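You operate a simulated robot arm through the tools that you are given. There is no shell and no other tool. Be economical: measure what you need, move in short steps, check, and stop when the job is done.

The job below is to be done with a simulated robot arm. You get a single attempt, and the scene is never put back.

## Task
Open the stock bench drawer, fetch the taped jar with yellow lid and set it inside and shut the drawer again. Then close the table drawer. Then take the sack with yellow tape from the top of the test bench and leave it on the top of the press bench. Then take the purple pad and leave it in the grey drum on the top of the test bench. Do these in the order given. Set down upright: taped jar with yellow lid, sack with yellow tape.

Only the result counts: the job must be done as asked and must still hold three seconds after the hand-in. Knocking over, shifting, dropping, spilling or breaking anything else fails it. Lids that push on must go on centred and level and be pressed home; caps that screw on are set level and turned clockwise until they are tight.

## Robot
A 7-joint arm with a vacuum gripper on a trunk, on a base that drives. Base frame: it is fixed to the floor where the robot stands at the start and does not move with it; the origin is under the middle of the robot, x ahead of it, y to its left, z up; the surface under the hand at the start is at about z = 800. Units: mm, degrees, N and s.
With the tool pointing down near the work surface it reaches from about 100 to 640 mm from the robot's upright axis, wherever it stands. Its first joint turns from -115.0 to 115.0 degrees. Places, roughly: drawer [700, 100, 600]; grey drum (34x25x27 cm) [-4300, -1000, 900]; purple pad (9x7x3 cm) [-4600, -1100, 800]; sack with yellow tape (25x18x28 cm) [-3800, -800, 900]; stock bench drawer [700, 100, 700]; table drawer [1900, -5500, 700]; taped jar with yellow lid (8x8x11 cm) [-1000, -4500, 900]; top of the press bench [-2200, -500, 800]. Payload 2.55 kg.
Tool frame: the origin (TCP) lies in the middle of the cups' lips, and z points out of the cups. The gripper has 1 cup of 44 mm across, covering 44 by 44 mm (tool x, y); the bellows give 20 mm. With the vacuum on, a cup seals on a smooth face that it is pressed against (1 to 4 N); it does not hold porous or soft things. The pull reaches 55 N.
Orientation is that of the tool frame in the base frame, as a unit quaternion [x, y, z, w]. With the cups facing straight down, the tool's x points along the base's -x, its y along +y and its z along -z.

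## Interface
- The arm moves only by the tool play_rows. Its argument "deltas" is one flat list of numbers, 7 for each row, row after row: the shift along the base's x, y, z in units of 25 mm (1.0 is 25 mm), then the turn, a rotation vector about the base's x, y, z in units of 6 degrees (1.0 is 6 degrees), then the vacuum: 1 switches it on, 0 off. In form: [dx, dy, dz, ax, ay, az, suction, dx, dy, dz, ax, ay, az, suction, ...]. A call has 1 to 20 rows; each row shifts and turns the commanded pose from where the row before left it. A call with a number of a shift or a turn outside -1 to 1 is refused whole. Each row takes 0.2 s and may step no farther than 50 mm and 8.6 degrees from the row before; otherwise, or with a gripper value out of range, the whole call is refused. A pose out of reach is approached as far as the arm can. The call stops where the force on the tool passes 40 N (or 10 N more than at its start, if that is more) or the arm is blocked; 0.2 s more then pass. The pull builds up within a second once a cup has sealed. Time passes only in rows, and 0.2 s behind the last, so rows that do not move give it time. It gives the time, the measured TCP pose, the force on the tool (base axes) and the pull of the vacuum at its end, in the units of the frame above (readings bear some noise), with the torque about the TCP (base axes, N m) and any sound that the robot's microphone picked up.
- Cameras (640 x 400 px; columns grow to the right, rows downward): "scene" is now at [5, 167.8, 1715.1]; the picture's right is [-0.16, -0.99, 0.00], its down [-0.87, 0.14, -0.47] and it looks along [0.46, -0.07, -0.88] (base axes); focal length 283 px, centre (320, 200). "wrist" rides on the gripper at [81, 6, -173] in the tool frame; the picture's right is [-0.08, 1.00, 0.00], its down [-0.89, -0.07, -0.45] and it looks along [-0.44, -0.04, 0.90] (tool axes); focal length 256 px, centre (320, 200). There is no depth. A picture from a camera that has moved, and an enlarged one, comes with that camera's place and axes in the base frame and with its lens.
- camera(camera): a new picture of that camera. It takes no simulated time.
- move_column(by): slides the trunk up (or, below 0, down) by that many mm; the arm and the scene camera ride with it, the base frame stays. It gives what a move gives, with no picture.
- steer(legs): drives the robot by 1 to 6 legs, each [ahead, left, turn to the left] in mm, mm and degrees, along the robot's own axes; the way and the turn of a leg run together, so that a leg with both is an arc; at most 1500 mm and 180 degrees a leg. The arm and the cameras ride along, it lands a little off, and it stops where it bumps. It gives what a move gives.
- turn_head(pan, tilt): turns the head with the scene camera to pan (to the left, within 155 degrees either way) and tilt (down, from -29 to 69), counted from straight ahead of the robot. It gives what a move gives.
- enlarge(camera, box): a new picture of the part [left, top, right, bottom] of that camera's present view, enlarged. It takes no simulated time.
- hand_in(): hands the job in; it is judged then, once.

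Go step by step. Nothing tells you exact positions but the pictures and the camera data: compare them with the known pose of the tool, close in by small moves and look again before you grip or let go. The budget is 165 turns and 120 pictures, counting those below and the enlarged ones. Unless the task says otherwise, let go and move clear before handing in.

The tools are called as name(argument=value, ...) on one line, values as JSON. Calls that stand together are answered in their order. play_rows: Moves the arm, as the interface text tells. Its arguments: {"type":"object","properties":{"deltas":{"type":"array","items":{"type":"number"}}},"required":["deltas"]} The other tools are called the same way: move_column (by) slides the trunk up or down; steer (legs) drives the base; turn_head (pan, tilt) turns the head that bears the scene camera; camera (camera) takes a picture; enlarge (camera, box) takes an enlarged picture of a part of a camera's view; hand_in () hands the job in.

At the start:

```text
clock: 0.0
position: [468.9, 28.6, 991.0]
tool_rot: [0.001, 1.0, 0.0, 0.001]
force: [0.7, 0.6, 1.3]
wrist_torque: [0.0, 0.02, -0.02]
pull: 0.0
trunk travel left (down, up): [-825.0, 165.0]
robot x, y, heading: [0.3, 3.0, 0.2]
head pan, tilt: [-9.0, 62.2]
```

scene: 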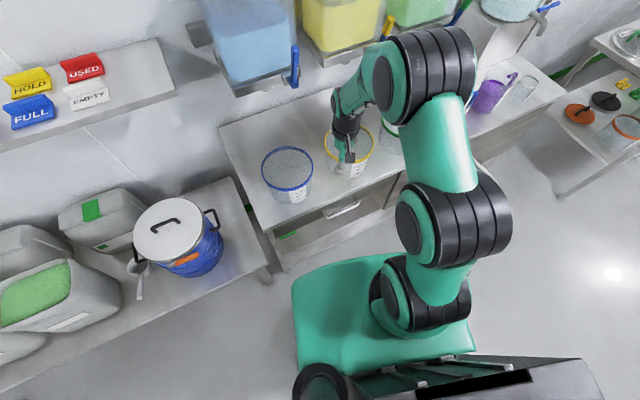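
wrist: 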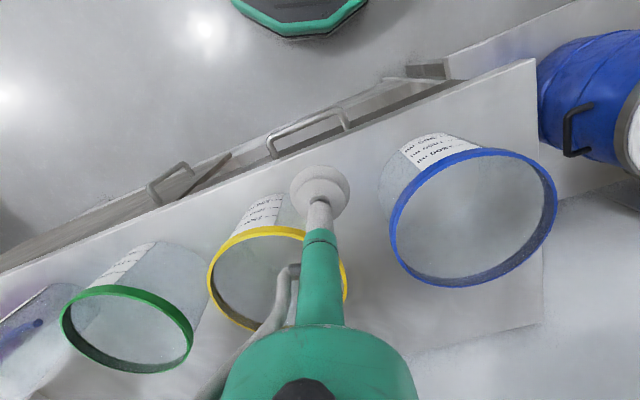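

The stock bench is ahead of me, with jars on it and drawer handles on its front. I'll look closer at the drawers first.

enlarge(camera="scene", box=[200, 100, 440, 280])

enlarge(camera="wrist", box=[100, 50, 420, 250])

```text
2.22 times, centred on (320, 190) of scene
camera zoom: at [5.0, 167.8, 1715.1], right [-0.16, -0.99, 0.0], down [-0.87, 0.14, -0.47], along [0.46, -0.07, -0.88], focal length 628 px, centre (320, 222)
```

zoom: 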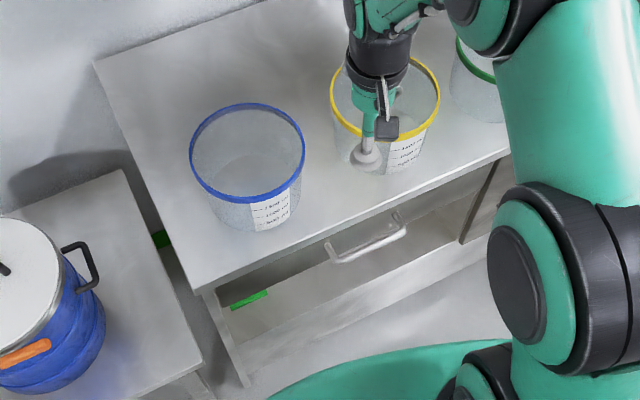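

```text
2.00 times, centred on (260, 150) of wrist
camera zoom: at [389.8, 36.7, 1163.9], right [0.08, 1.0, 0.0], down [0.89, -0.07, 0.45], along [0.44, -0.04, -0.9], focal length 512 px, centre (440, 300)
```

zoom: 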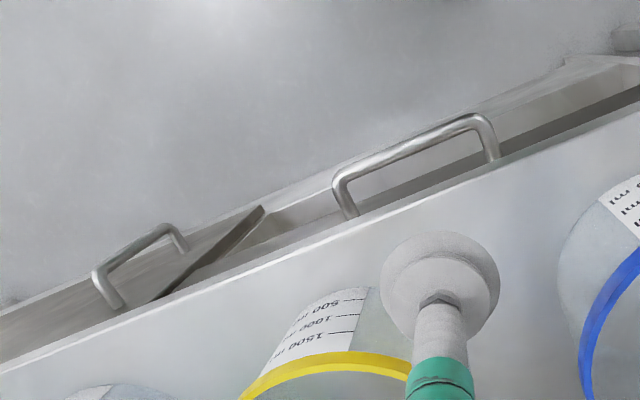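

A lower drawer seems to be standing open under the closed upper one. I'll raise and pull in the arm, then back off for a full view.

move_column(by=120)

play_rows(deltas=[-1, 0, 0, 0, 0, 0, 0, -1, 0, 0, 0, 0, 0, 0, -1, 0, 0, 0, 0, 0, 0, -1, 0, 0, 0, 0, 0, 0, -1, 0, 0, 0, 0, 0, 0, -1, 0, 0, 0, 0, 0, 0])

steer(legs=[[-700, 0, 0]])

turn_head(pan=0, tilt=40)

camera(camera="scene")

```text
clock: 1.5
position: [468.2, 29.8, 1112.4]
tool_rot: [0.0, 1.0, 0.0, 0.0]
force: [1.0, -0.5, -0.4]
wrist_torque: [-0.03, 0.02, 0.02]
pull: 0.1
trunk travel left (down, up): [-945.0, 45.0]
robot x, y, heading: [4.8, 0.3, -0.0]
head pan, tilt: [-9.0, 62.2]
```

```text
clock: 2.9
position: [317.1, 29.0, 1111.5]
tool_rot: [0.0, 1.0, 0.0, 0.0]
force: [-0.3, 0.7, 0.5]
wrist_torque: [0.01, -0.01, -0.05]
pull: 0.0
trunk travel left (down, up): [-945.0, 45.0]
robot x, y, heading: [-0.3, -1.4, -0.2]
head pan, tilt: [-9.0, 62.2]
```

```text
clock: 6.8
position: [-382.3, 29.0, 1110.9]
tool_rot: [-0.003, 1.0, 0.001, 0.0]
force: [0.1, -0.6, 0.8]
wrist_torque: [-0.02, 0.0, 0.02]
pull: 0.1
trunk travel left (down, up): [-945.0, 45.0]
robot x, y, heading: [-699.9, 0.6, 0.2]
head pan, tilt: [-9.0, 62.2]
```

```text
clock: 7.6
position: [-383.0, 28.6, 1111.0]
tool_rot: [-0.002, 1.0, 0.0, 0.0]
force: [-0.3, -0.3, -0.8]
wrist_torque: [0.0, 0.02, -0.01]
pull: 0.0
trunk travel left (down, up): [-945.0, 45.0]
robot x, y, heading: [-700.8, -2.7, 0.1]
head pan, tilt: [0.0, 40.0]
```

```text
115 pictures are left
camera scene: at [-675.7, 175.8, 1864.2], right [0.01, -1.0, 0.0], down [-0.64, 0.0, -0.77], along [0.77, 0.0, -0.64], focal length 283 px, centre (320, 200)
```

scene: 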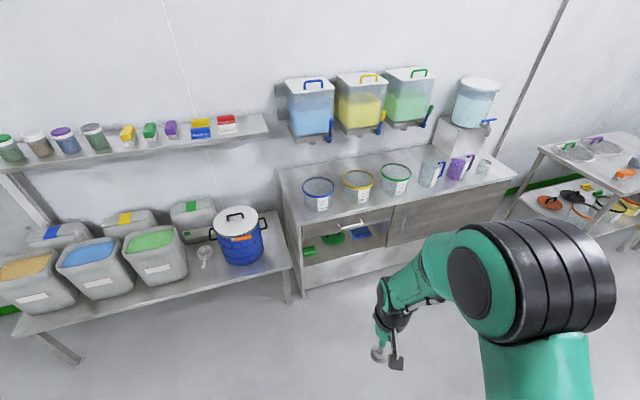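

enlarge(camera="scene", box=[260, 150, 520, 312])

turn_head(pan=-90, tilt=15)

camera(camera="scene")

turn_head(pan=150, tilt=15)

camera(camera="scene")

turn_head(pan=-150, tilt=15)

camera(camera="scene")

```text
2.46 times, centred on (390, 231) of scene
camera zoom: at [-675.7, 175.8, 1864.2], right [0.01, -1.0, 0.0], down [-0.64, 0.0, -0.77], along [0.77, 0.0, -0.64], focal length 696 px, centre (148, 124)
```

zoom: 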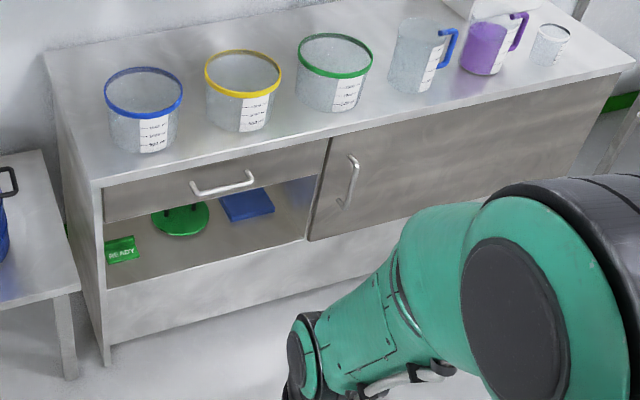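

```text
clock: 9.3
position: [-382.5, 29.2, 1112.1]
tool_rot: [-0.002, 1.0, 0.0, 0.0]
force: [-0.3, 0.9, -0.1]
wrist_torque: [0.01, 0.0, 0.02]
pull: 0.1
trunk travel left (down, up): [-945.0, 45.0]
robot x, y, heading: [-700.0, -2.1, 0.3]
head pan, tilt: [-90.0, 15.0]
```

```text
113 pictures are left
camera scene: at [-760.3, 81.9, 1903.9], right [-1.0, -0.01, 0.0], down [0.0, 0.26, -0.97], along [0.01, -0.97, -0.26], focal length 283 px, centre (320, 200)
```

scene: 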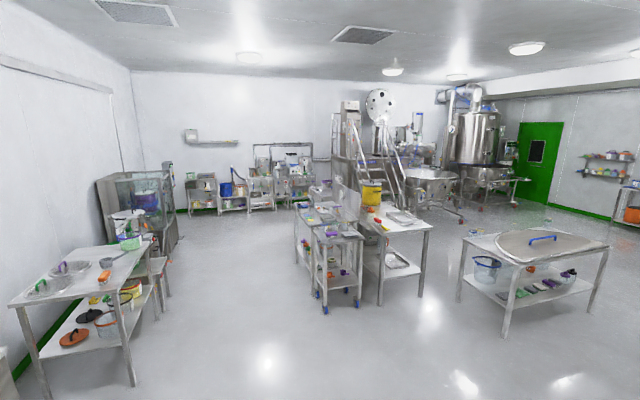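

```text
clock: 12.7
position: [-382.2, 29.2, 1111.2]
tool_rot: [-0.002, 1.0, 0.0, -0.001]
force: [0.5, -0.8, -0.5]
wrist_torque: [0.0, -0.01, -0.02]
pull: 0.1
trunk travel left (down, up): [-945.0, 45.0]
robot x, y, heading: [-702.1, -2.3, 0.3]
head pan, tilt: [150.0, 15.0]
```

```text
112 pictures are left
camera scene: at [-842.1, 221.6, 1903.9], right [0.5, 0.87, 0.0], down [0.22, -0.13, -0.97], along [-0.84, 0.48, -0.26], focal length 283 px, centre (320, 200)
```

scene: 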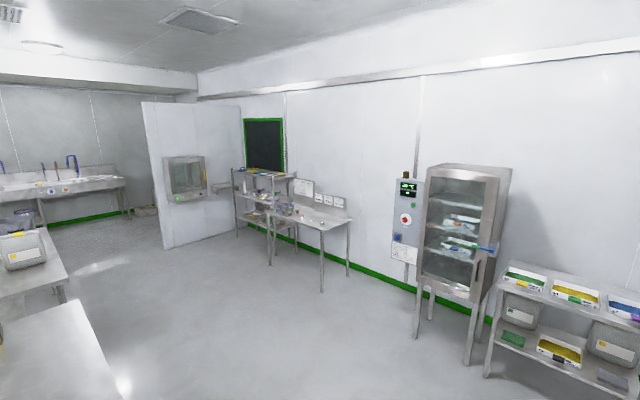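

```text
clock: 16.7
position: [-381.4, 29.0, 1110.2]
tool_rot: [-0.003, 1.0, 0.0, 0.0]
force: [0.8, 0.0, 0.6]
wrist_torque: [0.0, -0.02, 0.03]
pull: 0.0
trunk travel left (down, up): [-945.0, 45.0]
robot x, y, heading: [-701.0, 2.5, 0.3]
head pan, tilt: [-150.0, 15.0]
```

```text
111 pictures are left
camera scene: at [-841.5, 128.1, 1903.9], right [-0.51, 0.86, 0.0], down [0.22, 0.13, -0.97], along [-0.83, -0.49, -0.26], focal length 283 px, centre (320, 200)
```

scene: 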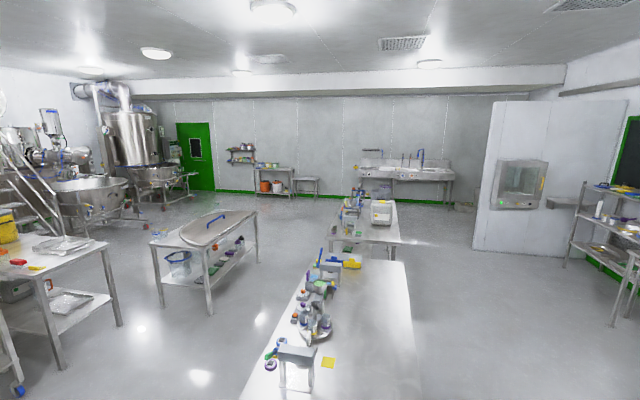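

The drawer is the board with the handle at the left end of the stock bench, whose front is turned about 18.6° from my x axis. I'll square up to it and pitch the tool horizontal.

steer(legs=[[0, 0, 18.4], [250, -250, 0]])

play_rows(deltas=[0.948, 0.319, 0, 0.319, -0.948, 0, 0, 0.948, 0.319, 0, 0.319, -0.948, 0, 0, 0.948, 0.319, 0, 0.319, -0.948, 0, 0, 0.948, 0.319, 0, 0.319, -0.948, 0, 0, 0.948, 0.319, 0, 0.319, -0.948, 0, 0, 0.948, 0.319, 0, 0.319, -0.948, 0, 0, 0.948, 0.319, 0, 0.319, -0.948, 0, 0, 0, 0, 0, 0.319, -0.948, 0, 0, 0, 0, 0, 0.319, -0.948, 0, 0, 0, 0, 0, 0.319, -0.948, 0, 0, 0, 0, 0, 0.319, -0.948, 0, 0, 0, 0, 0, 0.319, -0.948, 0, 0, 0, 0, 0, 0.319, -0.948, 0, 0, 0, 0, 0, 0.319, -0.948, 0, 0, 0, 0, 0, 0.319, -0.948, 0, 0])

move_column(by=-350)

turn_head(pan=0, tilt=40)

camera(camera="scene")

camera(camera="wrist")

```text
clock: 20.0
position: [-92.1, -28.5, 1111.3]
tool_rot: [-0.163, 0.987, 0.0, 0.0]
force: [-0.8, -0.1, 0.6]
wrist_torque: [-0.02, 0.06, 0.01]
pull: 0.2
trunk travel left (down, up): [-945.0, 45.0]
robot x, y, heading: [-383.5, -158.0, 18.7]
head pan, tilt: [-150.0, 15.0]
```

```text
clock: 23.2
position: [91.1, 24.1, 1122.4]
tool_rot: [-0.14, 0.831, 0.049, 0.537]
force: [-0.1, 0.0, -0.2]
wrist_torque: [-0.05, -0.01, -0.03]
pull: 0.0
out of reach, approached as far as the arm can: row 4, 5, 10, 11, 12, 13, 14, 15
trunk travel left (down, up): [-945.0, 45.0]
robot x, y, heading: [-384.1, -160.4, 18.8]
head pan, tilt: [-150.0, 15.0]
```

```text
clock: 26.7
position: [91.2, 25.1, 772.9]
tool_rot: [-0.139, 0.831, 0.049, 0.536]
force: [-0.5, 0.3, -0.7]
wrist_torque: [-0.01, 0.0, 0.0]
pull: 0.0
trunk travel left (down, up): [-595.0, 395.0]
robot x, y, heading: [-386.2, -158.6, 18.8]
head pan, tilt: [-150.0, 15.0]
```

```text
clock: 29.0
position: [89.9, 24.5, 773.6]
tool_rot: [-0.139, 0.831, 0.048, 0.536]
force: [0.5, -0.5, 0.9]
wrist_torque: [0.01, 0.01, 0.03]
pull: 0.0
trunk travel left (down, up): [-595.0, 395.0]
robot x, y, heading: [-387.8, -159.7, 18.7]
head pan, tilt: [0.0, 40.0]
```

```text
110 pictures are left
camera scene: at [-416.6, 18.7, 1514.3], right [0.32, -0.95, 0.0], down [-0.61, -0.21, -0.77], along [0.73, 0.25, -0.64], focal length 283 px, centre (320, 200)
```

scene: 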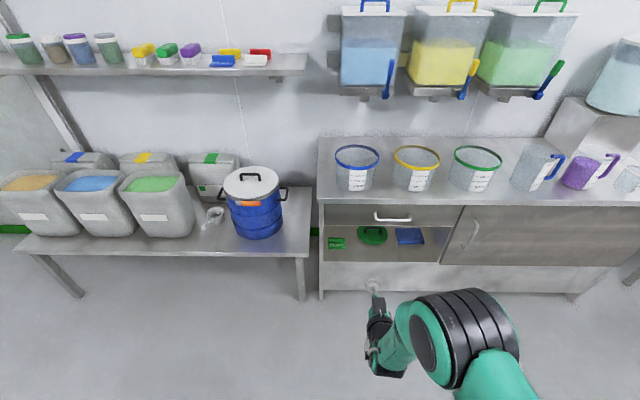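

```text
109 pictures are left
camera wrist: at [-91.8, -22.8, 770.9], right [-0.25, 0.97, 0.0], down [-0.03, -0.01, 1.0], along [0.97, 0.25, 0.03], focal length 256 px, centre (320, 200)
```

wrist: 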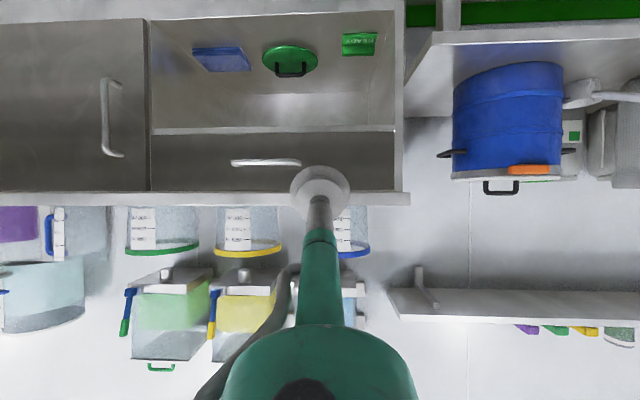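

The drawer front spans about z 634–766 with the handle bar near 707, and the tool still points about 25° below level. I'll pull in a bit and finish levelling.

play_rows(deltas=[-0.948, -0.319, 0, 0, 0, 0, 0, -0.948, -0.319, 0, 0, 0, 0, 0, -0.948, -0.319, 0, 0, 0, 0, 0, -0.948, -0.319, 0, 0, 0, 0, 0, 0, 0, -0.5, 0, 0, 0, 0, 0, 0, -0.5, 0, 0, 0, 0, 0, 0, -0.5, 0, 0, 0, 0])

```text
clock: 30.6
position: [106.2, 32.0, 751.2]
tool_rot: [-0.139, 0.833, 0.047, 0.534]
force: [-0.1, -0.7, 0.0]
wrist_torque: [0.0, -0.01, 0.0]
pull: 0.1
out of reach, approached as far as the arm can: row 1, 2, 3, 4, 5, 6, 7
trunk travel left (down, up): [-595.0, 395.0]
robot x, y, heading: [-384.0, -159.4, 19.0]
head pan, tilt: [0.0, 40.0]
```

The wrist seems to be at a joint limit, probably because the forearm is too steep. I'll raise the arm relative to the trunk and try levelling again.

play_rows(deltas=[0, 0, 1, 0, 0, 0, 0, 0, 0, 1, 0, 0, 0, 0, 0, 0, 1, 0, 0, 0, 0, 0, 0, 1, 0, 0, 0, 0, 0, 0, 1, 0, 0, 0, 0, 0, 0, 1, 0, 0, 0, 0, 0, 0, 1, 0, 0, 0, 0, 0, 0, 1, 0, 0, 0, 0, 0, 0, 0, 0, 0, 0, 0])

```text
clock: 32.6
position: [106.2, 31.2, 951.8]
tool_rot: [-0.139, 0.832, 0.048, 0.536]
force: [-1.0, -0.8, 0.3]
wrist_torque: [0.02, 0.01, -0.03]
pull: 0.1
trunk travel left (down, up): [-595.0, 395.0]
robot x, y, heading: [-384.9, -155.2, 18.4]
head pan, tilt: [0.0, 40.0]
```

play_rows(deltas=[0, 0, 0, 0.319, -0.948, 0.18, 0, 0, 0, 0, 0.319, -0.948, 0.18, 0, 0, 0, 0, 0.319, -0.948, 0.18, 0, 0, 0, 0, 0.319, -0.948, 0.18, 0, 0, 0, 0, 0.05, -0.15, 0, 0, 0, 0, 0, 0, 0, 0, 0])

camera(camera="wrist")

```text
clock: 34.0
position: [103.1, 32.6, 952.7]
tool_rot: [-0.138, 0.797, 0.06, 0.585]
force: [0.0, 0.3, -0.4]
wrist_torque: [-0.03, 0.02, 0.02]
pull: 0.1
out of reach, approached as far as the arm can: row 1, 2, 3, 4
trunk travel left (down, up): [-595.0, 395.0]
robot x, y, heading: [-380.6, -156.2, 18.6]
head pan, tilt: [0.0, 40.0]
```

```text
108 pictures are left
camera wrist: at [-78.3, -18.4, 927.2], right [-0.27, 0.96, 0.01], down [-0.14, -0.05, 0.99], along [0.95, 0.26, 0.15], focal length 256 px, centre (320, 200)
```

wrist: 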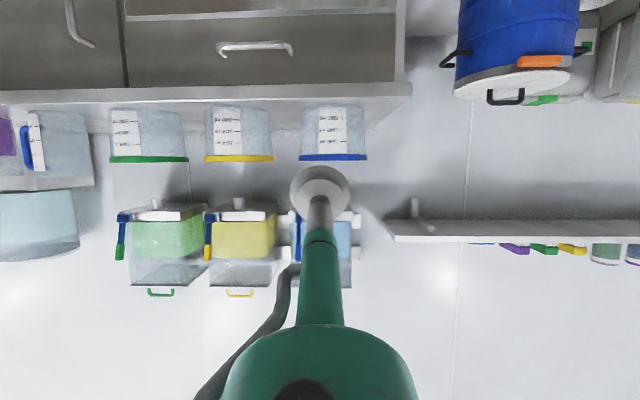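

Raising it gained about 6°, so I'll go higher and further forward.

play_rows(deltas=[0.948, 0.319, 1, 0, 0, 0, 0, 0.948, 0.319, 1, 0, 0, 0, 0, 0.948, 0.319, 1, 0, 0, 0, 0, 0.948, 0.319, 1, 0, 0, 0, 0, 0, 0, 1, 0, 0, 0, 0, 0, 0, 1, 0, 0, 0, 0, 0, 0, 1, 0, 0, 0, 0, 0, 0, 1, 0, 0, 0, 0, 0, 0, 0, 0.16, -0.474, 0.2, 0, 0, 0, 0, 0.16, -0.474, 0.2, 0, 0, 0, 0, 0.16, -0.474, 0.2, 0, 0, 0, 0, 0.16, -0.474, 0, 0, 0, 0, 0, 0.16, -0.474, 0, 0, 0, 0, 0, 0.16, -0.474, 0, 0])

```text
clock: 37.0
position: [190.3, 84.1, 1155.9]
tool_rot: [-0.14, 0.713, 0.086, 0.682]
force: [0.2, 0.7, 0.4]
wrist_torque: [0.02, 0.04, -0.02]
pull: 0.0
out of reach, approached as far as the arm can: row 11, 12, 13
trunk travel left (down, up): [-595.0, 395.0]
robot x, y, heading: [-388.2, -156.3, 18.7]
head pan, tilt: [0.0, 40.0]
```

The tool now faces the drawer front within about 3°. I'll lower the trunk and drive in most of the way.

move_column(by=-455)

steer(legs=[[190, 0, 0]])

camera(camera="wrist")

camera(camera="scene")

```text
refused: -455 is not a number from -400 to 400
```

```text
clock: 38.5
position: [369.6, 143.2, 1155.9]
tool_rot: [-0.14, 0.713, 0.086, 0.681]
force: [-0.4, 0.3, -1.0]
wrist_torque: [-0.01, -0.01, 0.01]
pull: 0.1
trunk travel left (down, up): [-595.0, 395.0]
robot x, y, heading: [-206.1, -97.5, 18.5]
head pan, tilt: [0.0, 40.0]
```

```text
107 pictures are left
camera wrist: at [202.2, 89.8, 1084.0], right [-0.31, 0.95, 0.01], down [-0.37, -0.13, 0.92], along [0.87, 0.28, 0.39], focal length 256 px, centre (320, 200)
```

wrist: 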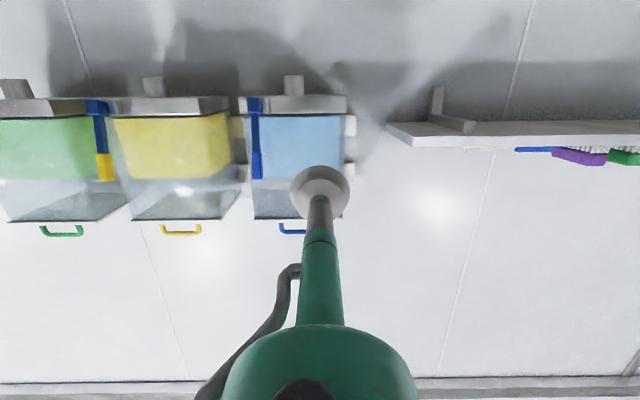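

```text
106 pictures are left
camera scene: at [-237.0, 79.4, 1514.3], right [0.32, -0.95, 0.0], down [-0.61, -0.21, -0.77], along [0.73, 0.24, -0.64], focal length 283 px, centre (320, 200)
```

scene: 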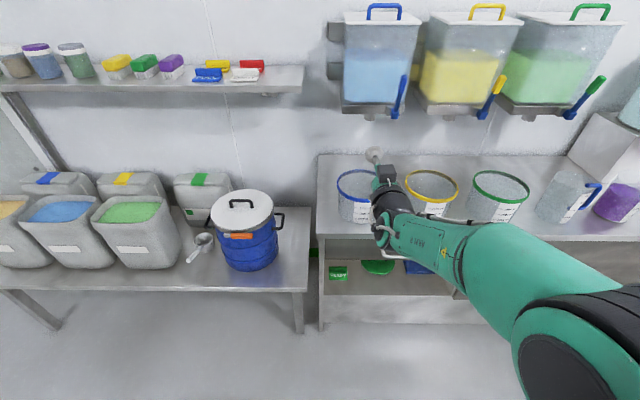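

The trunk step was too large and got refused. I'll back off a little and lower in two steps.

steer(legs=[[-60, 0, 0]])

move_column(by=-228)

move_column(by=-228)

camera(camera="wrist")

camera(camera="scene")

```text
clock: 39.5
position: [310.2, 124.3, 1158.0]
tool_rot: [-0.141, 0.712, 0.087, 0.682]
force: [0.5, 0.1, 0.7]
wrist_torque: [-0.02, 0.02, 0.03]
pull: 0.0
trunk travel left (down, up): [-595.0, 395.0]
robot x, y, heading: [-265.4, -116.6, 18.3]
head pan, tilt: [0.0, 40.0]
```

```text
clock: 41.9
position: [310.9, 124.1, 929.6]
tool_rot: [-0.14, 0.713, 0.086, 0.682]
force: [-0.2, -0.9, 0.1]
wrist_torque: [-0.01, -0.01, 0.01]
pull: 0.1
trunk travel left (down, up): [-367.0, 623.0]
robot x, y, heading: [-262.5, -113.5, 18.7]
head pan, tilt: [0.0, 40.0]
```

```text
clock: 44.3
position: [311.3, 124.5, 700.4]
tool_rot: [-0.14, 0.713, 0.087, 0.682]
force: [-0.1, -0.1, 0.4]
wrist_torque: [-0.01, 0.03, 0.01]
pull: 0.1
trunk travel left (down, up): [-139.0, 851.0]
robot x, y, heading: [-265.9, -117.2, 18.8]
head pan, tilt: [0.0, 40.0]
```

```text
105 pictures are left
camera wrist: at [144.9, 70.4, 628.5], right [-0.31, 0.95, 0.01], down [-0.37, -0.13, 0.92], along [0.87, 0.28, 0.4], focal length 256 px, centre (320, 200)
```

wrist: 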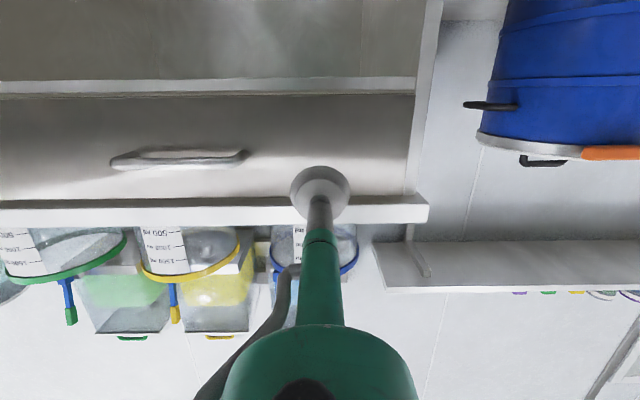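

```text
104 pictures are left
camera scene: at [-294.7, 59.9, 1058.4], right [0.32, -0.95, 0.0], down [-0.61, -0.21, -0.77], along [0.73, 0.24, -0.64], focal length 283 px, centre (320, 200)
```

scene: 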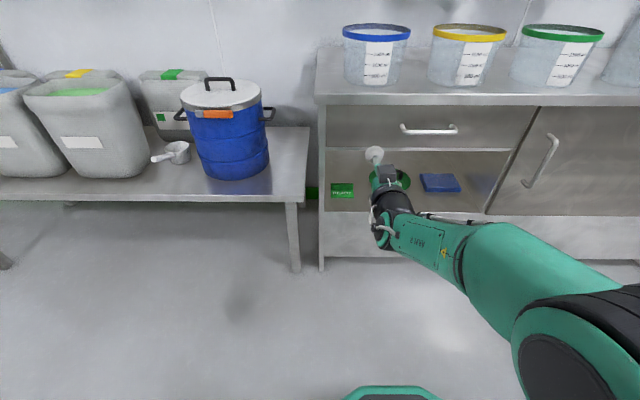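

The cup is level with the middle of the drawer front, about 150 mm away and clear of the handle on the left. I'll drive in 115 mm, then press on gently with the vacuum on.

steer(legs=[[115, 0, 0]])

play_rows(deltas=[0.3, 0.1, 0, 0, 0, 0, 1, 0.3, 0.1, 0, 0, 0, 0, 1])

camera(camera="wrist")

```text
clock: 45.5
position: [420.7, 161.2, 700.7]
tool_rot: [-0.141, 0.713, 0.087, 0.682]
force: [-0.1, 0.5, -0.4]
wrist_torque: [-0.01, 0.02, 0.01]
pull: 0.0
trunk travel left (down, up): [-139.0, 851.0]
robot x, y, heading: [-155.4, -81.4, 18.7]
head pan, tilt: [0.0, 40.0]
```

```text
clock: 46.1
position: [434.9, 167.5, 699.9]
tool_rot: [-0.14, 0.713, 0.086, 0.682]
force: [-0.7, 0.4, 1.5]
wrist_torque: [0.0, -0.01, 0.0]
pull: 0.1
trunk travel left (down, up): [-139.0, 851.0]
robot x, y, heading: [-155.2, -80.0, 18.9]
head pan, tilt: [0.0, 40.0]
```

```text
103 pictures are left
camera wrist: at [268.8, 112.8, 628.2], right [-0.31, 0.95, 0.01], down [-0.37, -0.13, 0.92], along [0.87, 0.28, 0.39], focal length 256 px, centre (320, 200)
```

wrist: 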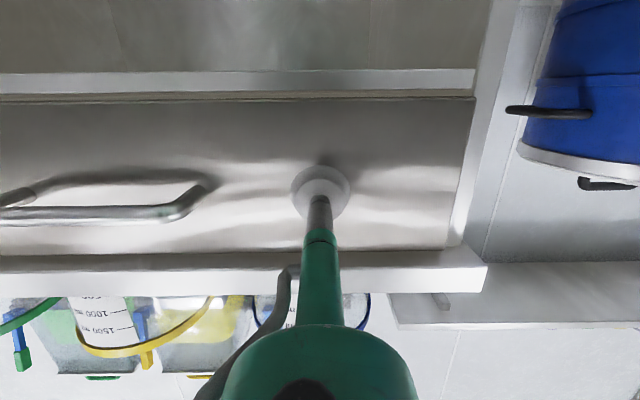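

play_rows(deltas=[0.19, 0.064, 0, 0, 0, 0, 1, 0.19, 0.064, 0, 0, 0, 0, 1, 0.19, 0.064, 0, 0, 0, 0, 1, 0.19, 0.064, 0, 0, 0, 0, 1, 0, 0, 0, 0, 0, 0, 1])

```text
clock: 47.3
position: [453.4, 172.9, 701.4]
tool_rot: [-0.14, 0.713, 0.086, 0.682]
force: [-13.1, -5.5, -0.8]
wrist_torque: [0.13, 0.06, -0.13]
pull: 55.3
trunk travel left (down, up): [-139.0, 851.0]
robot x, y, heading: [-152.8, -80.6, 18.7]
head pan, tilt: [0.0, 40.0]
```

The cup has sealed at full pull. I'll pull the drawer out a little with the arm to see that it follows.

play_rows(deltas=[-0.38, -0.128, 0, 0, 0, 0, 1, -0.38, -0.128, 0, 0, 0, 0, 1, -0.38, -0.128, 0, 0, 0, 0, 1, -0.38, -0.128, 0, 0, 0, 0, 1, -0.38, -0.128, 0, 0, 0, 0, 1])

camera(camera="wrist")

```text
clock: 48.5
position: [405.6, 157.7, 701.4]
tool_rot: [-0.141, 0.712, 0.086, 0.682]
force: [-1.8, 3.3, -0.6]
wrist_torque: [0.19, 0.13, -0.23]
pull: 54.5
trunk travel left (down, up): [-139.0, 851.0]
robot x, y, heading: [-149.8, -75.3, 18.6]
head pan, tilt: [0.0, 40.0]
```

```text
102 pictures are left
camera wrist: at [239.6, 102.7, 628.7], right [-0.32, 0.95, 0.01], down [-0.37, -0.13, 0.92], along [0.87, 0.29, 0.4], focal length 256 px, centre (320, 200)
```

wrist: 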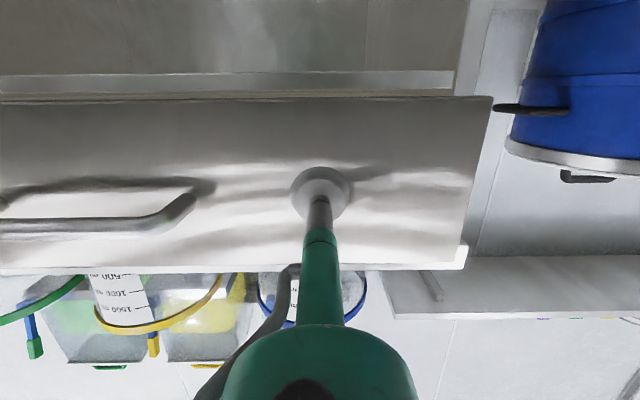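

The drawer is sliding out. I'll drive back to open it further.

steer(legs=[[-120, 0, 0], [-90, 0, 0]])

camera(camera="scene")

```text
clock: 50.5
position: [207.8, 92.7, 700.9]
tool_rot: [-0.143, 0.712, 0.087, 0.682]
force: [-6.3, 21.1, 1.4]
wrist_torque: [0.08, 0.01, -0.27]
pull: 55.2
trunk travel left (down, up): [-139.0, 851.0]
robot x, y, heading: [-349.6, -148.2, 18.7]
head pan, tilt: [0.0, 40.0]
```

```text
101 pictures are left
camera scene: at [-384.3, 31.7, 1058.0], right [0.32, -0.95, 0.0], down [-0.61, -0.21, -0.77], along [0.73, 0.24, -0.64], focal length 283 px, centre (320, 200)
```

scene: 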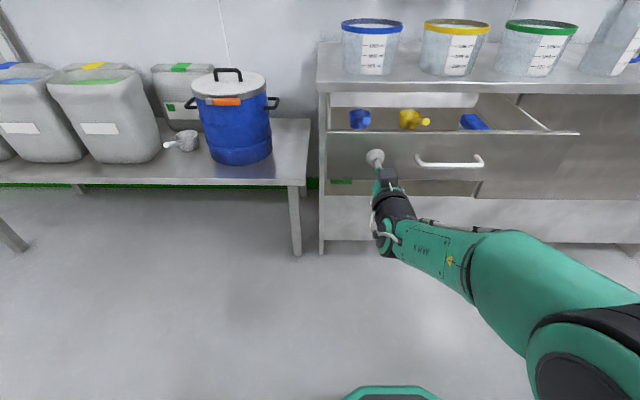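

The drawer is open about 255 mm and holds some items. I'll release, back off, raise the trunk and look inside.

play_rows(deltas=[0, 0, 0, 0, 0, 0, 0, 0, 0, 0, 0, 0, 0, 0, 0, 0, 0, 0, 0, 0, 0, -0.3, -0.1, 0, 0, 0, 0, 0, -0.5, -0.17, 0, 0, 0, 0, 0])

steer(legs=[[-350, 0, 0]])

move_column(by=400)

move_column(by=250)

camera(camera="scene")

```text
clock: 51.7
position: [190.3, 83.9, 700.9]
tool_rot: [-0.141, 0.713, 0.087, 0.682]
force: [-0.4, -0.2, -0.3]
wrist_torque: [-0.03, -0.02, 0.0]
pull: 0.0
trunk travel left (down, up): [-139.0, 851.0]
robot x, y, heading: [-353.1, -147.2, 18.9]
head pan, tilt: [0.0, 40.0]
```

```text
clock: 53.9
position: [-141.6, -27.1, 700.2]
tool_rot: [-0.142, 0.713, 0.087, 0.681]
force: [-0.3, -0.2, -0.2]
wrist_torque: [0.01, 0.0, 0.03]
pull: 0.1
trunk travel left (down, up): [-139.0, 851.0]
robot x, y, heading: [-682.4, -257.1, 18.6]
head pan, tilt: [0.0, 40.0]
```

```text
clock: 57.8
position: [-143.0, -28.4, 1099.6]
tool_rot: [-0.142, 0.713, 0.086, 0.681]
force: [0.5, -0.1, 0.2]
wrist_torque: [0.01, -0.01, 0.01]
pull: 0.0
trunk travel left (down, up): [-539.0, 451.0]
robot x, y, heading: [-683.2, -253.4, 18.7]
head pan, tilt: [0.0, 40.0]
```

```text
clock: 60.4
position: [-141.9, -27.3, 1350.7]
tool_rot: [-0.141, 0.713, 0.087, 0.682]
force: [-0.6, 0.5, 0.5]
wrist_torque: [-0.03, 0.0, -0.01]
pull: 0.2
trunk travel left (down, up): [-789.0, 201.0]
robot x, y, heading: [-681.1, -254.6, 18.8]
head pan, tilt: [0.0, 40.0]
```

```text
100 pictures are left
camera scene: at [-714.4, -81.8, 1708.3], right [0.32, -0.95, 0.0], down [-0.61, -0.21, -0.77], along [0.73, 0.25, -0.64], focal length 283 px, centre (320, 200)
```

scene: 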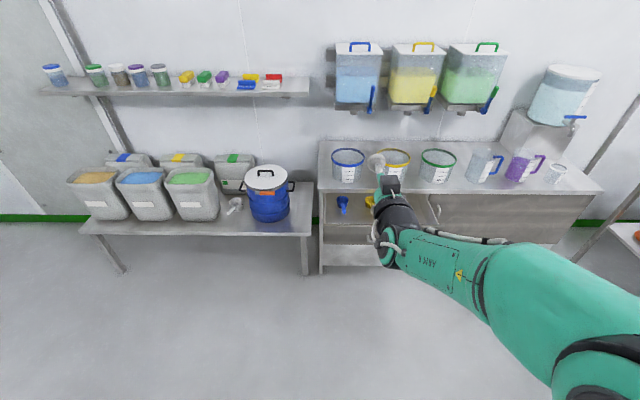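

I'll turn the tool back to pointing down and pull the arm in for travelling.

play_rows(deltas=[0, 0, 0, -0.319, 0.948, 0, 0, 0, 0, 0, -0.319, 0.948, 0, 0, 0, 0, 0, -0.319, 0.948, 0, 0, 0, 0, 0, -0.319, 0.948, 0, 0, 0, 0, 0, -0.319, 0.948, 0, 0, 0, 0, 0, -0.319, 0.948, 0, 0, 0, 0, 0, -0.319, 0.948, 0, 0, -0.5, -0.16, 0, -0.319, 0.948, 0, 0, -0.5, -0.16, 0, -0.319, 0.948, 0, 0, -0.5, -0.16, 0, -0.319, 0.948, 0, 0, -0.9, -0.3, 0, -0.319, 0.948, 0, 0, -0.9, -0.3, 0, -0.319, 0.948, 0, 0, -0.9, -0.3, 0, -0.319, 0.948, 0, 0, -0.9, -0.3, 0, -0.319, 0.948, 0, 0, 0, 0, 0, -0.14, 0.42, 0, 0, -0.9, -0.3, -0.5, 0, 0, 0, 0, -0.9, -0.3, -0.5, 0, 0, 0, 0, -0.9, -0.3, -0.5, 0, 0, 0, 0, -0.9, -0.3, -0.5, 0, 0, 0, 0])

camera(camera="scene")

```text
clock: 64.3
position: [-368.6, -120.8, 1088.6]
tool_rot: [-0.194, 0.981, -0.005, 0.03]
force: [0.0, 0.0, 0.5]
wrist_torque: [0.01, -0.01, 0.0]
pull: 0.0
out of reach, approached as far as the arm can: row 4, 5, 10, 11, 12, 13, 14, 15
trunk travel left (down, up): [-789.0, 201.0]
robot x, y, heading: [-681.9, -259.5, 18.8]
head pan, tilt: [0.0, 40.0]
```

```text
99 pictures are left
camera scene: at [-715.2, -82.1, 1708.4], right [0.32, -0.95, 0.0], down [-0.61, -0.21, -0.77], along [0.73, 0.25, -0.64], focal length 283 px, centre (320, 200)
```

scene: 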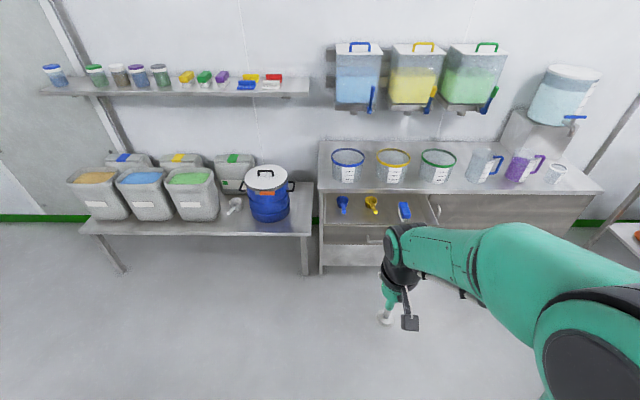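

The drawer's front half is free; scoops and a brush lie at the back. Now I'll look for the jar, toward (-1000, -4500).

turn_head(pan=-110, tilt=15)

enlarge(camera="scene", box=[200, 120, 440, 320])

camera(camera="scene")

```text
clock: 66.2
position: [-368.3, -121.3, 1087.0]
tool_rot: [-0.195, 0.98, -0.004, 0.031]
force: [0.5, -1.1, -0.3]
wrist_torque: [-0.02, -0.01, 0.0]
pull: 0.1
trunk travel left (down, up): [-789.0, 201.0]
robot x, y, heading: [-683.9, -259.8, 18.7]
head pan, tilt: [-110.0, 15.0]
```

```text
2.00 times, centred on (320, 220) of scene
camera zoom: at [-797.0, -202.4, 1747.9], right [-1.0, 0.02, 0.0], down [0.01, 0.26, -0.97], along [-0.02, -0.97, -0.26], focal length 565 px, centre (320, 160)
```

zoom: 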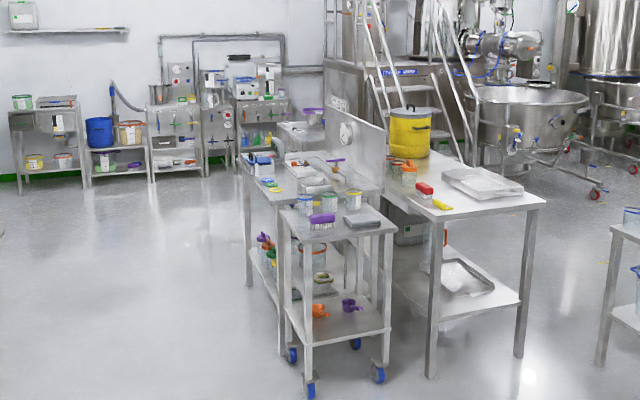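

```text
97 pictures are left
camera scene: at [-797.0, -202.4, 1747.9], right [-1.0, 0.02, 0.0], down [0.01, 0.26, -0.97], along [-0.02, -0.97, -0.26], focal length 283 px, centre (320, 200)
```

scene: 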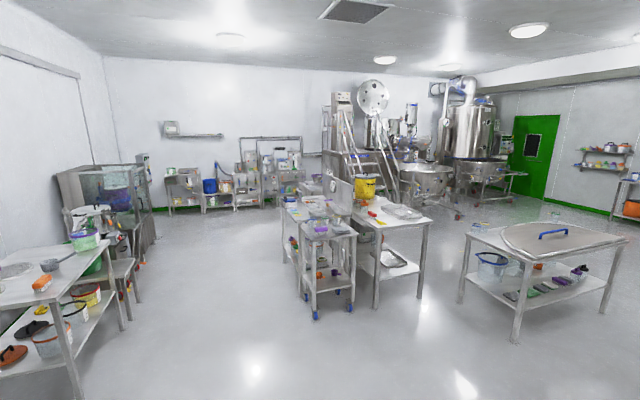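

The jar isn't visible from here. It should be near the far end of the middle row of tables, so I'll drive down the open aisle at x≈0 and look again.

steer(legs=[[0, 0, -108.7], [1100, 680, 0], [1400, 0, 0]])

turn_head(pan=-35, tilt=20)

camera(camera="scene")

```text
clock: 83.9
position: [25.0, -3115.4, 1087.6]
tool_rot: [0.683, 0.73, -0.026, 0.014]
force: [0.3, -0.4, 0.0]
wrist_torque: [0.01, 0.0, 0.02]
pull: 0.0
trunk travel left (down, up): [-789.0, 201.0]
robot x, y, heading: [-5.2, -2773.5, -90.1]
head pan, tilt: [-110.0, 15.0]
```

```text
clock: 85.4
position: [24.7, -3115.1, 1087.2]
tool_rot: [0.683, 0.73, -0.027, 0.014]
force: [0.2, 0.3, 0.3]
wrist_torque: [0.03, 0.0, -0.01]
pull: 0.0
trunk travel left (down, up): [-789.0, 201.0]
robot x, y, heading: [-2.0, -2773.9, -90.2]
head pan, tilt: [-35.0, 20.0]
```

```text
96 pictures are left
camera scene: at [120.9, -2788.9, 1739.7], right [-0.82, 0.57, 0.0], down [0.2, 0.28, -0.94], along [-0.54, -0.77, -0.34], focal length 283 px, centre (320, 200)
```

scene: 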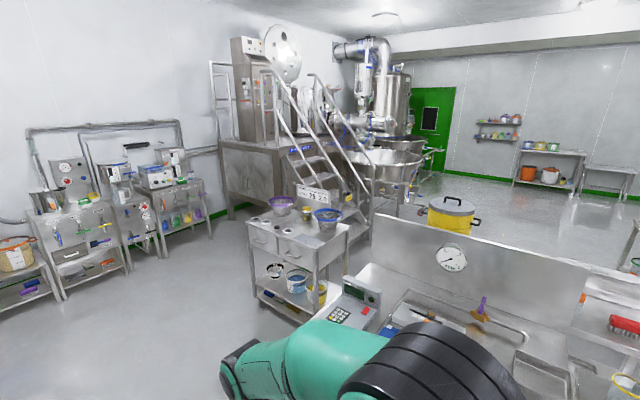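

A cart with two bowls and a small yellow-lidded jar between them stands at about the right place. I'll zoom in.

enlarge(camera="scene", box=[230, 180, 370, 320])

steer(legs=[[900, 100, 0]])

turn_head(pan=-60, tilt=35)

camera(camera="scene")

```text
2.86 times, centred on (300, 250) of scene
camera zoom: at [120.9, -2788.9, 1739.7], right [-0.82, 0.57, 0.0], down [0.2, 0.28, -0.94], along [-0.54, -0.77, -0.34], focal length 807 px, centre (377, 57)
```

zoom: 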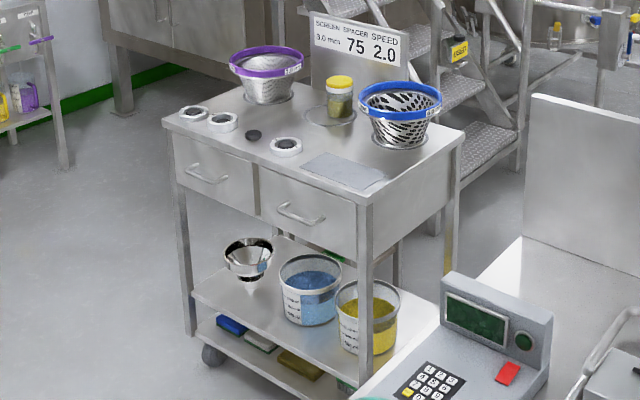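

```text
clock: 90.2
position: [121.8, -4014.5, 1087.7]
tool_rot: [0.684, 0.729, -0.026, 0.014]
force: [1.1, -0.6, 0.0]
wrist_torque: [0.02, -0.03, 0.0]
pull: 0.0
trunk travel left (down, up): [-789.0, 201.0]
robot x, y, heading: [93.8, -3669.9, -90.2]
head pan, tilt: [-35.0, 20.0]
```

```text
clock: 91.0
position: [122.7, -4014.1, 1086.8]
tool_rot: [0.684, 0.729, -0.026, 0.013]
force: [0.1, -0.6, 0.1]
wrist_torque: [-0.02, 0.03, 0.04]
pull: 0.1
trunk travel left (down, up): [-789.0, 201.0]
robot x, y, heading: [94.3, -3668.4, -90.3]
head pan, tilt: [-60.0, 35.0]
```

```text
94 pictures are left
camera scene: at [195.6, -3655.0, 1715.9], right [-0.5, 0.87, 0.0], down [0.5, 0.29, -0.82], along [-0.71, -0.41, -0.57], focal length 283 px, centre (320, 200)
```

scene: 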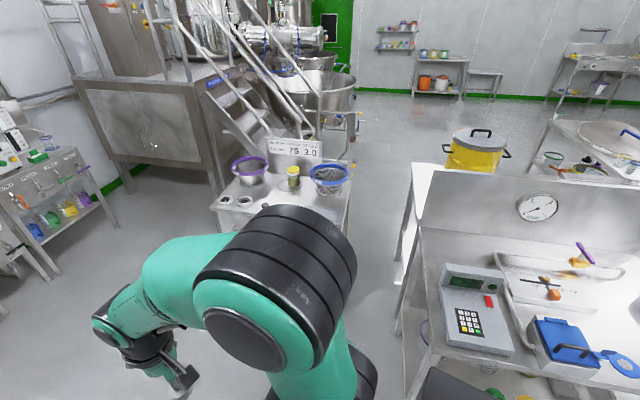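

The jar is on the cart, with its lid top near (-945, -4487, 950), about 300 mm behind the cart's front edge. I'll drive to a staging point square to that front.

steer(legs=[[530, -185, 0], [0, 0, -71.3]])

turn_head(pan=0, tilt=45)

camera(camera="scene")

camera(camera="wrist")

```text
clock: 97.3
position: [-408.2, -4334.1, 1087.0]
tool_rot: [0.98, 0.195, -0.03, -0.004]
force: [-0.8, -0.8, -0.3]
wrist_torque: [-0.02, 0.01, 0.0]
pull: 0.0
trunk travel left (down, up): [-789.0, 201.0]
robot x, y, heading: [-97.0, -4199.1, -161.4]
head pan, tilt: [-60.0, 35.0]
```

```text
clock: 98.6
position: [-409.5, -4334.2, 1087.2]
tool_rot: [0.98, 0.195, -0.03, -0.004]
force: [-0.3, 0.5, 0.3]
wrist_torque: [-0.02, 0.0, 0.02]
pull: 0.0
trunk travel left (down, up): [-789.0, 201.0]
robot x, y, heading: [-92.2, -4195.7, -161.6]
head pan, tilt: [0.0, 45.0]
```

```text
93 pictures are left
camera scene: at [-55.2, -4370.3, 1701.1], right [-0.32, 0.95, 0.0], down [0.67, 0.23, -0.71], along [-0.67, -0.23, -0.71], focal length 283 px, centre (320, 200)
```

scene: 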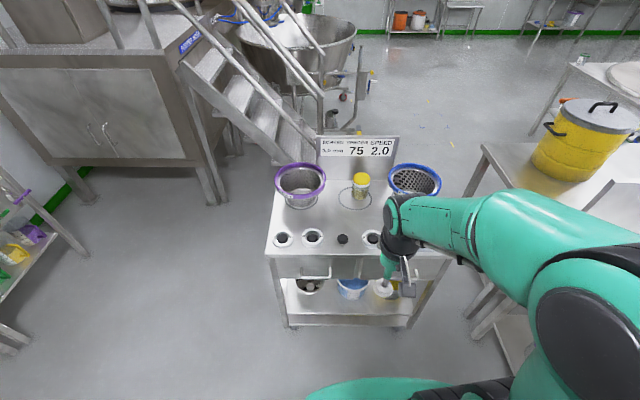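

```text
92 pictures are left
camera wrist: at [-319.3, -4308.3, 1254.8], right [0.31, -0.95, -0.02], down [-0.82, -0.27, 0.5], along [-0.48, -0.14, -0.87], focal length 256 px, centre (320, 200)
```

wrist: 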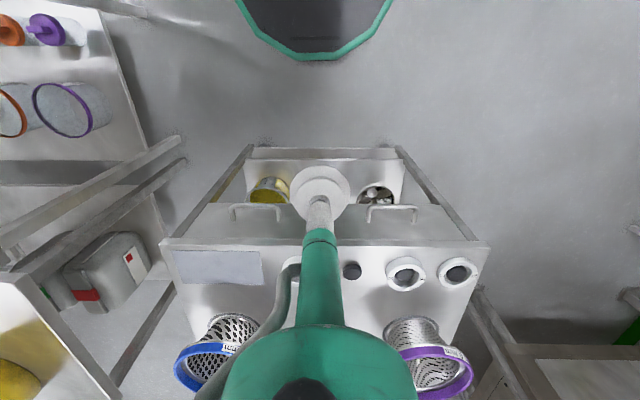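

enlarge(camera="scene", box=[270, 130, 450, 250])

```text
3.33 times, centred on (360, 190) of scene
camera zoom: at [-55.2, -4370.3, 1701.1], right [-0.32, 0.95, 0.0], down [0.67, 0.23, -0.71], along [-0.67, -0.23, -0.71], focal length 942 px, centre (187, 233)
```

zoom: 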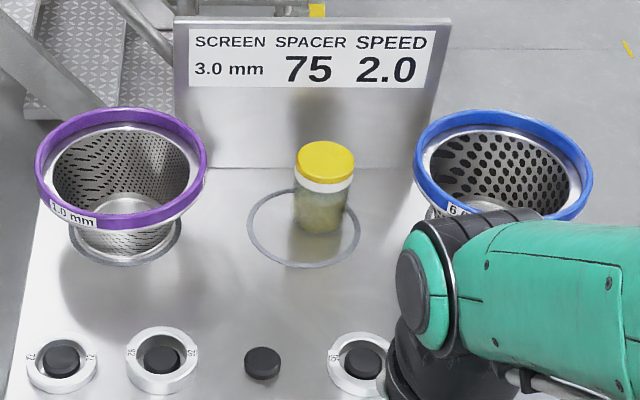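

The jar with yellow lid and white tape band is confirmed. I'll drive in 255 mm, level the tool and reach out over the jar.

steer(legs=[[255, 0, 0]])

play_rows(deltas=[-0.95, -0.27, 0, 0, -0.29, 0, 0, -0.95, -0.27, 0, 0, -0.29, 0, 0, -0.95, -0.27, 0, 0, 0, 0, 0, -0.95, -0.27, 0, 0, 0, 0, 0, -0.95, -0.27, 0, 0, 0, 0, 0, -0.95, -0.27, 0, 0, 0, 0, 0, -0.95, -0.27, 0, 0, 0, 0, 0, -0.95, -0.27, 0, 0, 0, 0, 0])

camera(camera="wrist")

camera(camera="scene")

```text
clock: 100.5
position: [-650.1, -4415.7, 1088.1]
tool_rot: [0.981, 0.194, -0.03, -0.004]
force: [-0.1, -0.1, -0.5]
wrist_torque: [0.03, -0.02, 0.01]
pull: 0.1
trunk travel left (down, up): [-789.0, 201.0]
robot x, y, heading: [-333.5, -4275.6, -161.4]
head pan, tilt: [0.0, 45.0]
```

```text
clock: 102.3
position: [-828.6, -4464.1, 1067.5]
tool_rot: [0.981, 0.194, -0.001, 0.001]
force: [-0.3, 0.3, -0.3]
wrist_torque: [0.04, -0.04, -0.01]
pull: 0.1
out of reach, approached as far as the arm can: row 7, 8
trunk travel left (down, up): [-789.0, 201.0]
robot x, y, heading: [-334.1, -4277.3, -161.6]
head pan, tilt: [0.0, 45.0]
```

```text
90 pictures are left
camera wrist: at [-750.2, -4439.0, 1239.9], right [0.31, -0.95, 0.0], down [-0.85, -0.27, 0.45], along [-0.42, -0.14, -0.9], focal length 256 px, centre (320, 200)
```

wrist: 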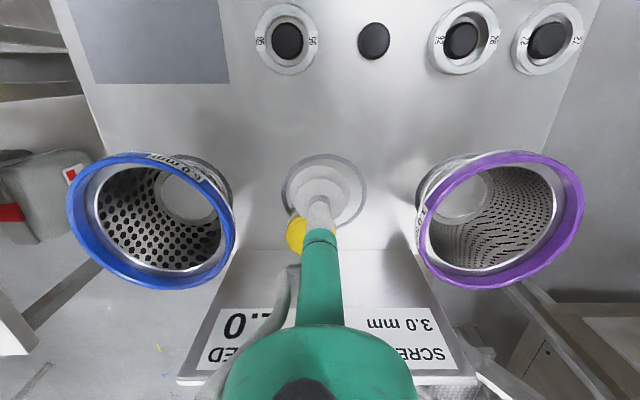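

```text
89 pictures are left
camera scene: at [-298.0, -4452.2, 1701.0], right [-0.32, 0.95, 0.0], down [0.67, 0.23, -0.71], along [-0.67, -0.22, -0.71], focal length 283 px, centre (320, 200)
```

scene: 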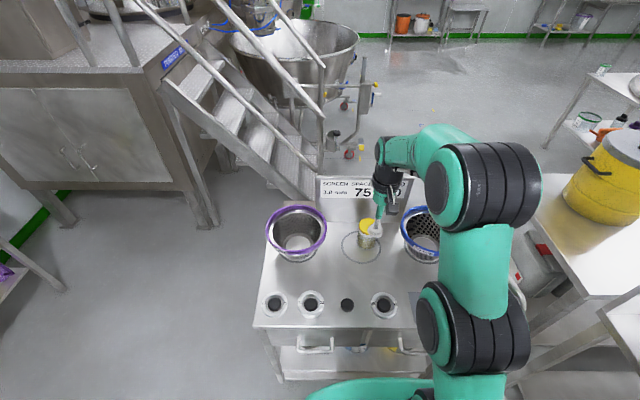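

My reach is shorter at this height above the trunk, so I'll raise the trunk, let the arm hang lower and drive 35 mm nearer. The jar lid is near (-943, -4494).

steer(legs=[[35, 0, 0]])

move_column(by=190)

play_rows(deltas=[0, 0, -1, 0, 0, 0, 0, 0, 0, -1, 0, 0, 0, 0, 0, 0, -1, 0, 0, 0, 0, 0, 0, -1, 0, 0, 0, 0, 0, 0, -1, 0, 0, 0, 0, 0, 0, -1, 0, 0, 0, 0, -0.8, -0.19, 0, 0, 0, 0, 0, -0.8, -0.19, 0, 0, 0, 0, 0, -0.8, -0.19, 0, 0, 0, 0, 0])

camera(camera="wrist")

camera(camera="scene")

```text
clock: 103.1
position: [-861.6, -4474.8, 1067.6]
tool_rot: [0.981, 0.194, 0.001, 0.0]
force: [0.0, -0.4, -0.5]
wrist_torque: [0.0, -0.03, 0.03]
pull: 0.0
trunk travel left (down, up): [-789.0, 201.0]
robot x, y, heading: [-366.1, -4287.8, -161.4]
head pan, tilt: [0.0, 45.0]
```

```text
clock: 105.2
position: [-860.9, -4475.0, 1258.9]
tool_rot: [0.981, 0.193, 0.0, 0.001]
force: [0.2, -1.0, 0.0]
wrist_torque: [-0.02, -0.01, 0.01]
pull: 0.2
trunk travel left (down, up): [-979.0, 11.0]
robot x, y, heading: [-368.9, -4289.9, -161.7]
head pan, tilt: [0.0, 45.0]
```

```text
clock: 107.2
position: [-921.0, -4490.7, 1107.9]
tool_rot: [0.981, 0.194, 0.0, 0.001]
force: [-0.3, 0.2, 0.1]
wrist_torque: [0.01, 0.04, 0.03]
pull: 0.1
trunk travel left (down, up): [-979.0, 11.0]
robot x, y, heading: [-368.8, -4286.7, -161.5]
head pan, tilt: [0.0, 45.0]
```

```text
88 pictures are left
camera wrist: at [-843.1, -4464.3, 1279.8], right [0.31, -0.95, 0.0], down [-0.85, -0.27, 0.45], along [-0.42, -0.14, -0.9], focal length 256 px, centre (320, 200)
```

wrist: 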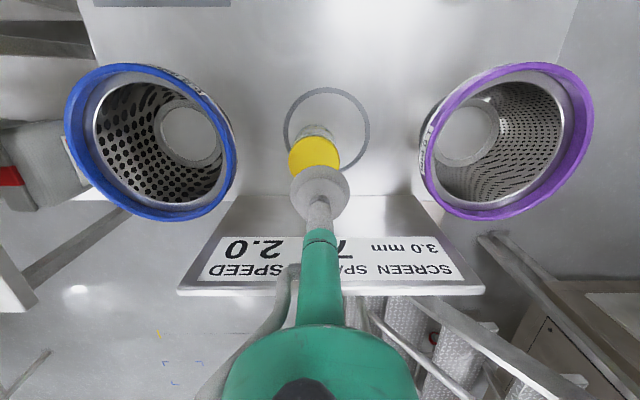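

```text
87 pictures are left
camera scene: at [-331.1, -4463.2, 1891.1], right [-0.32, 0.95, 0.0], down [0.67, 0.23, -0.71], along [-0.67, -0.22, -0.71], focal length 283 px, centre (320, 200)
```

scene: 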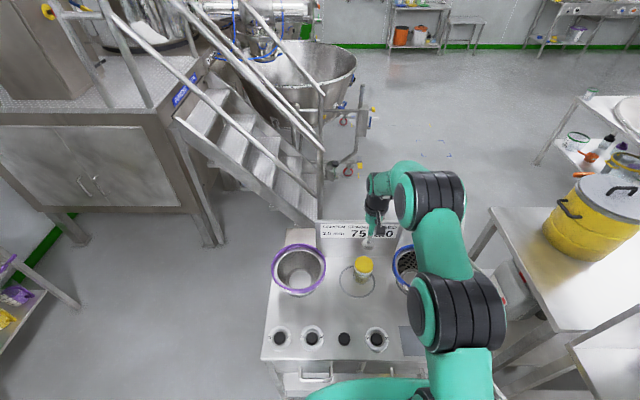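

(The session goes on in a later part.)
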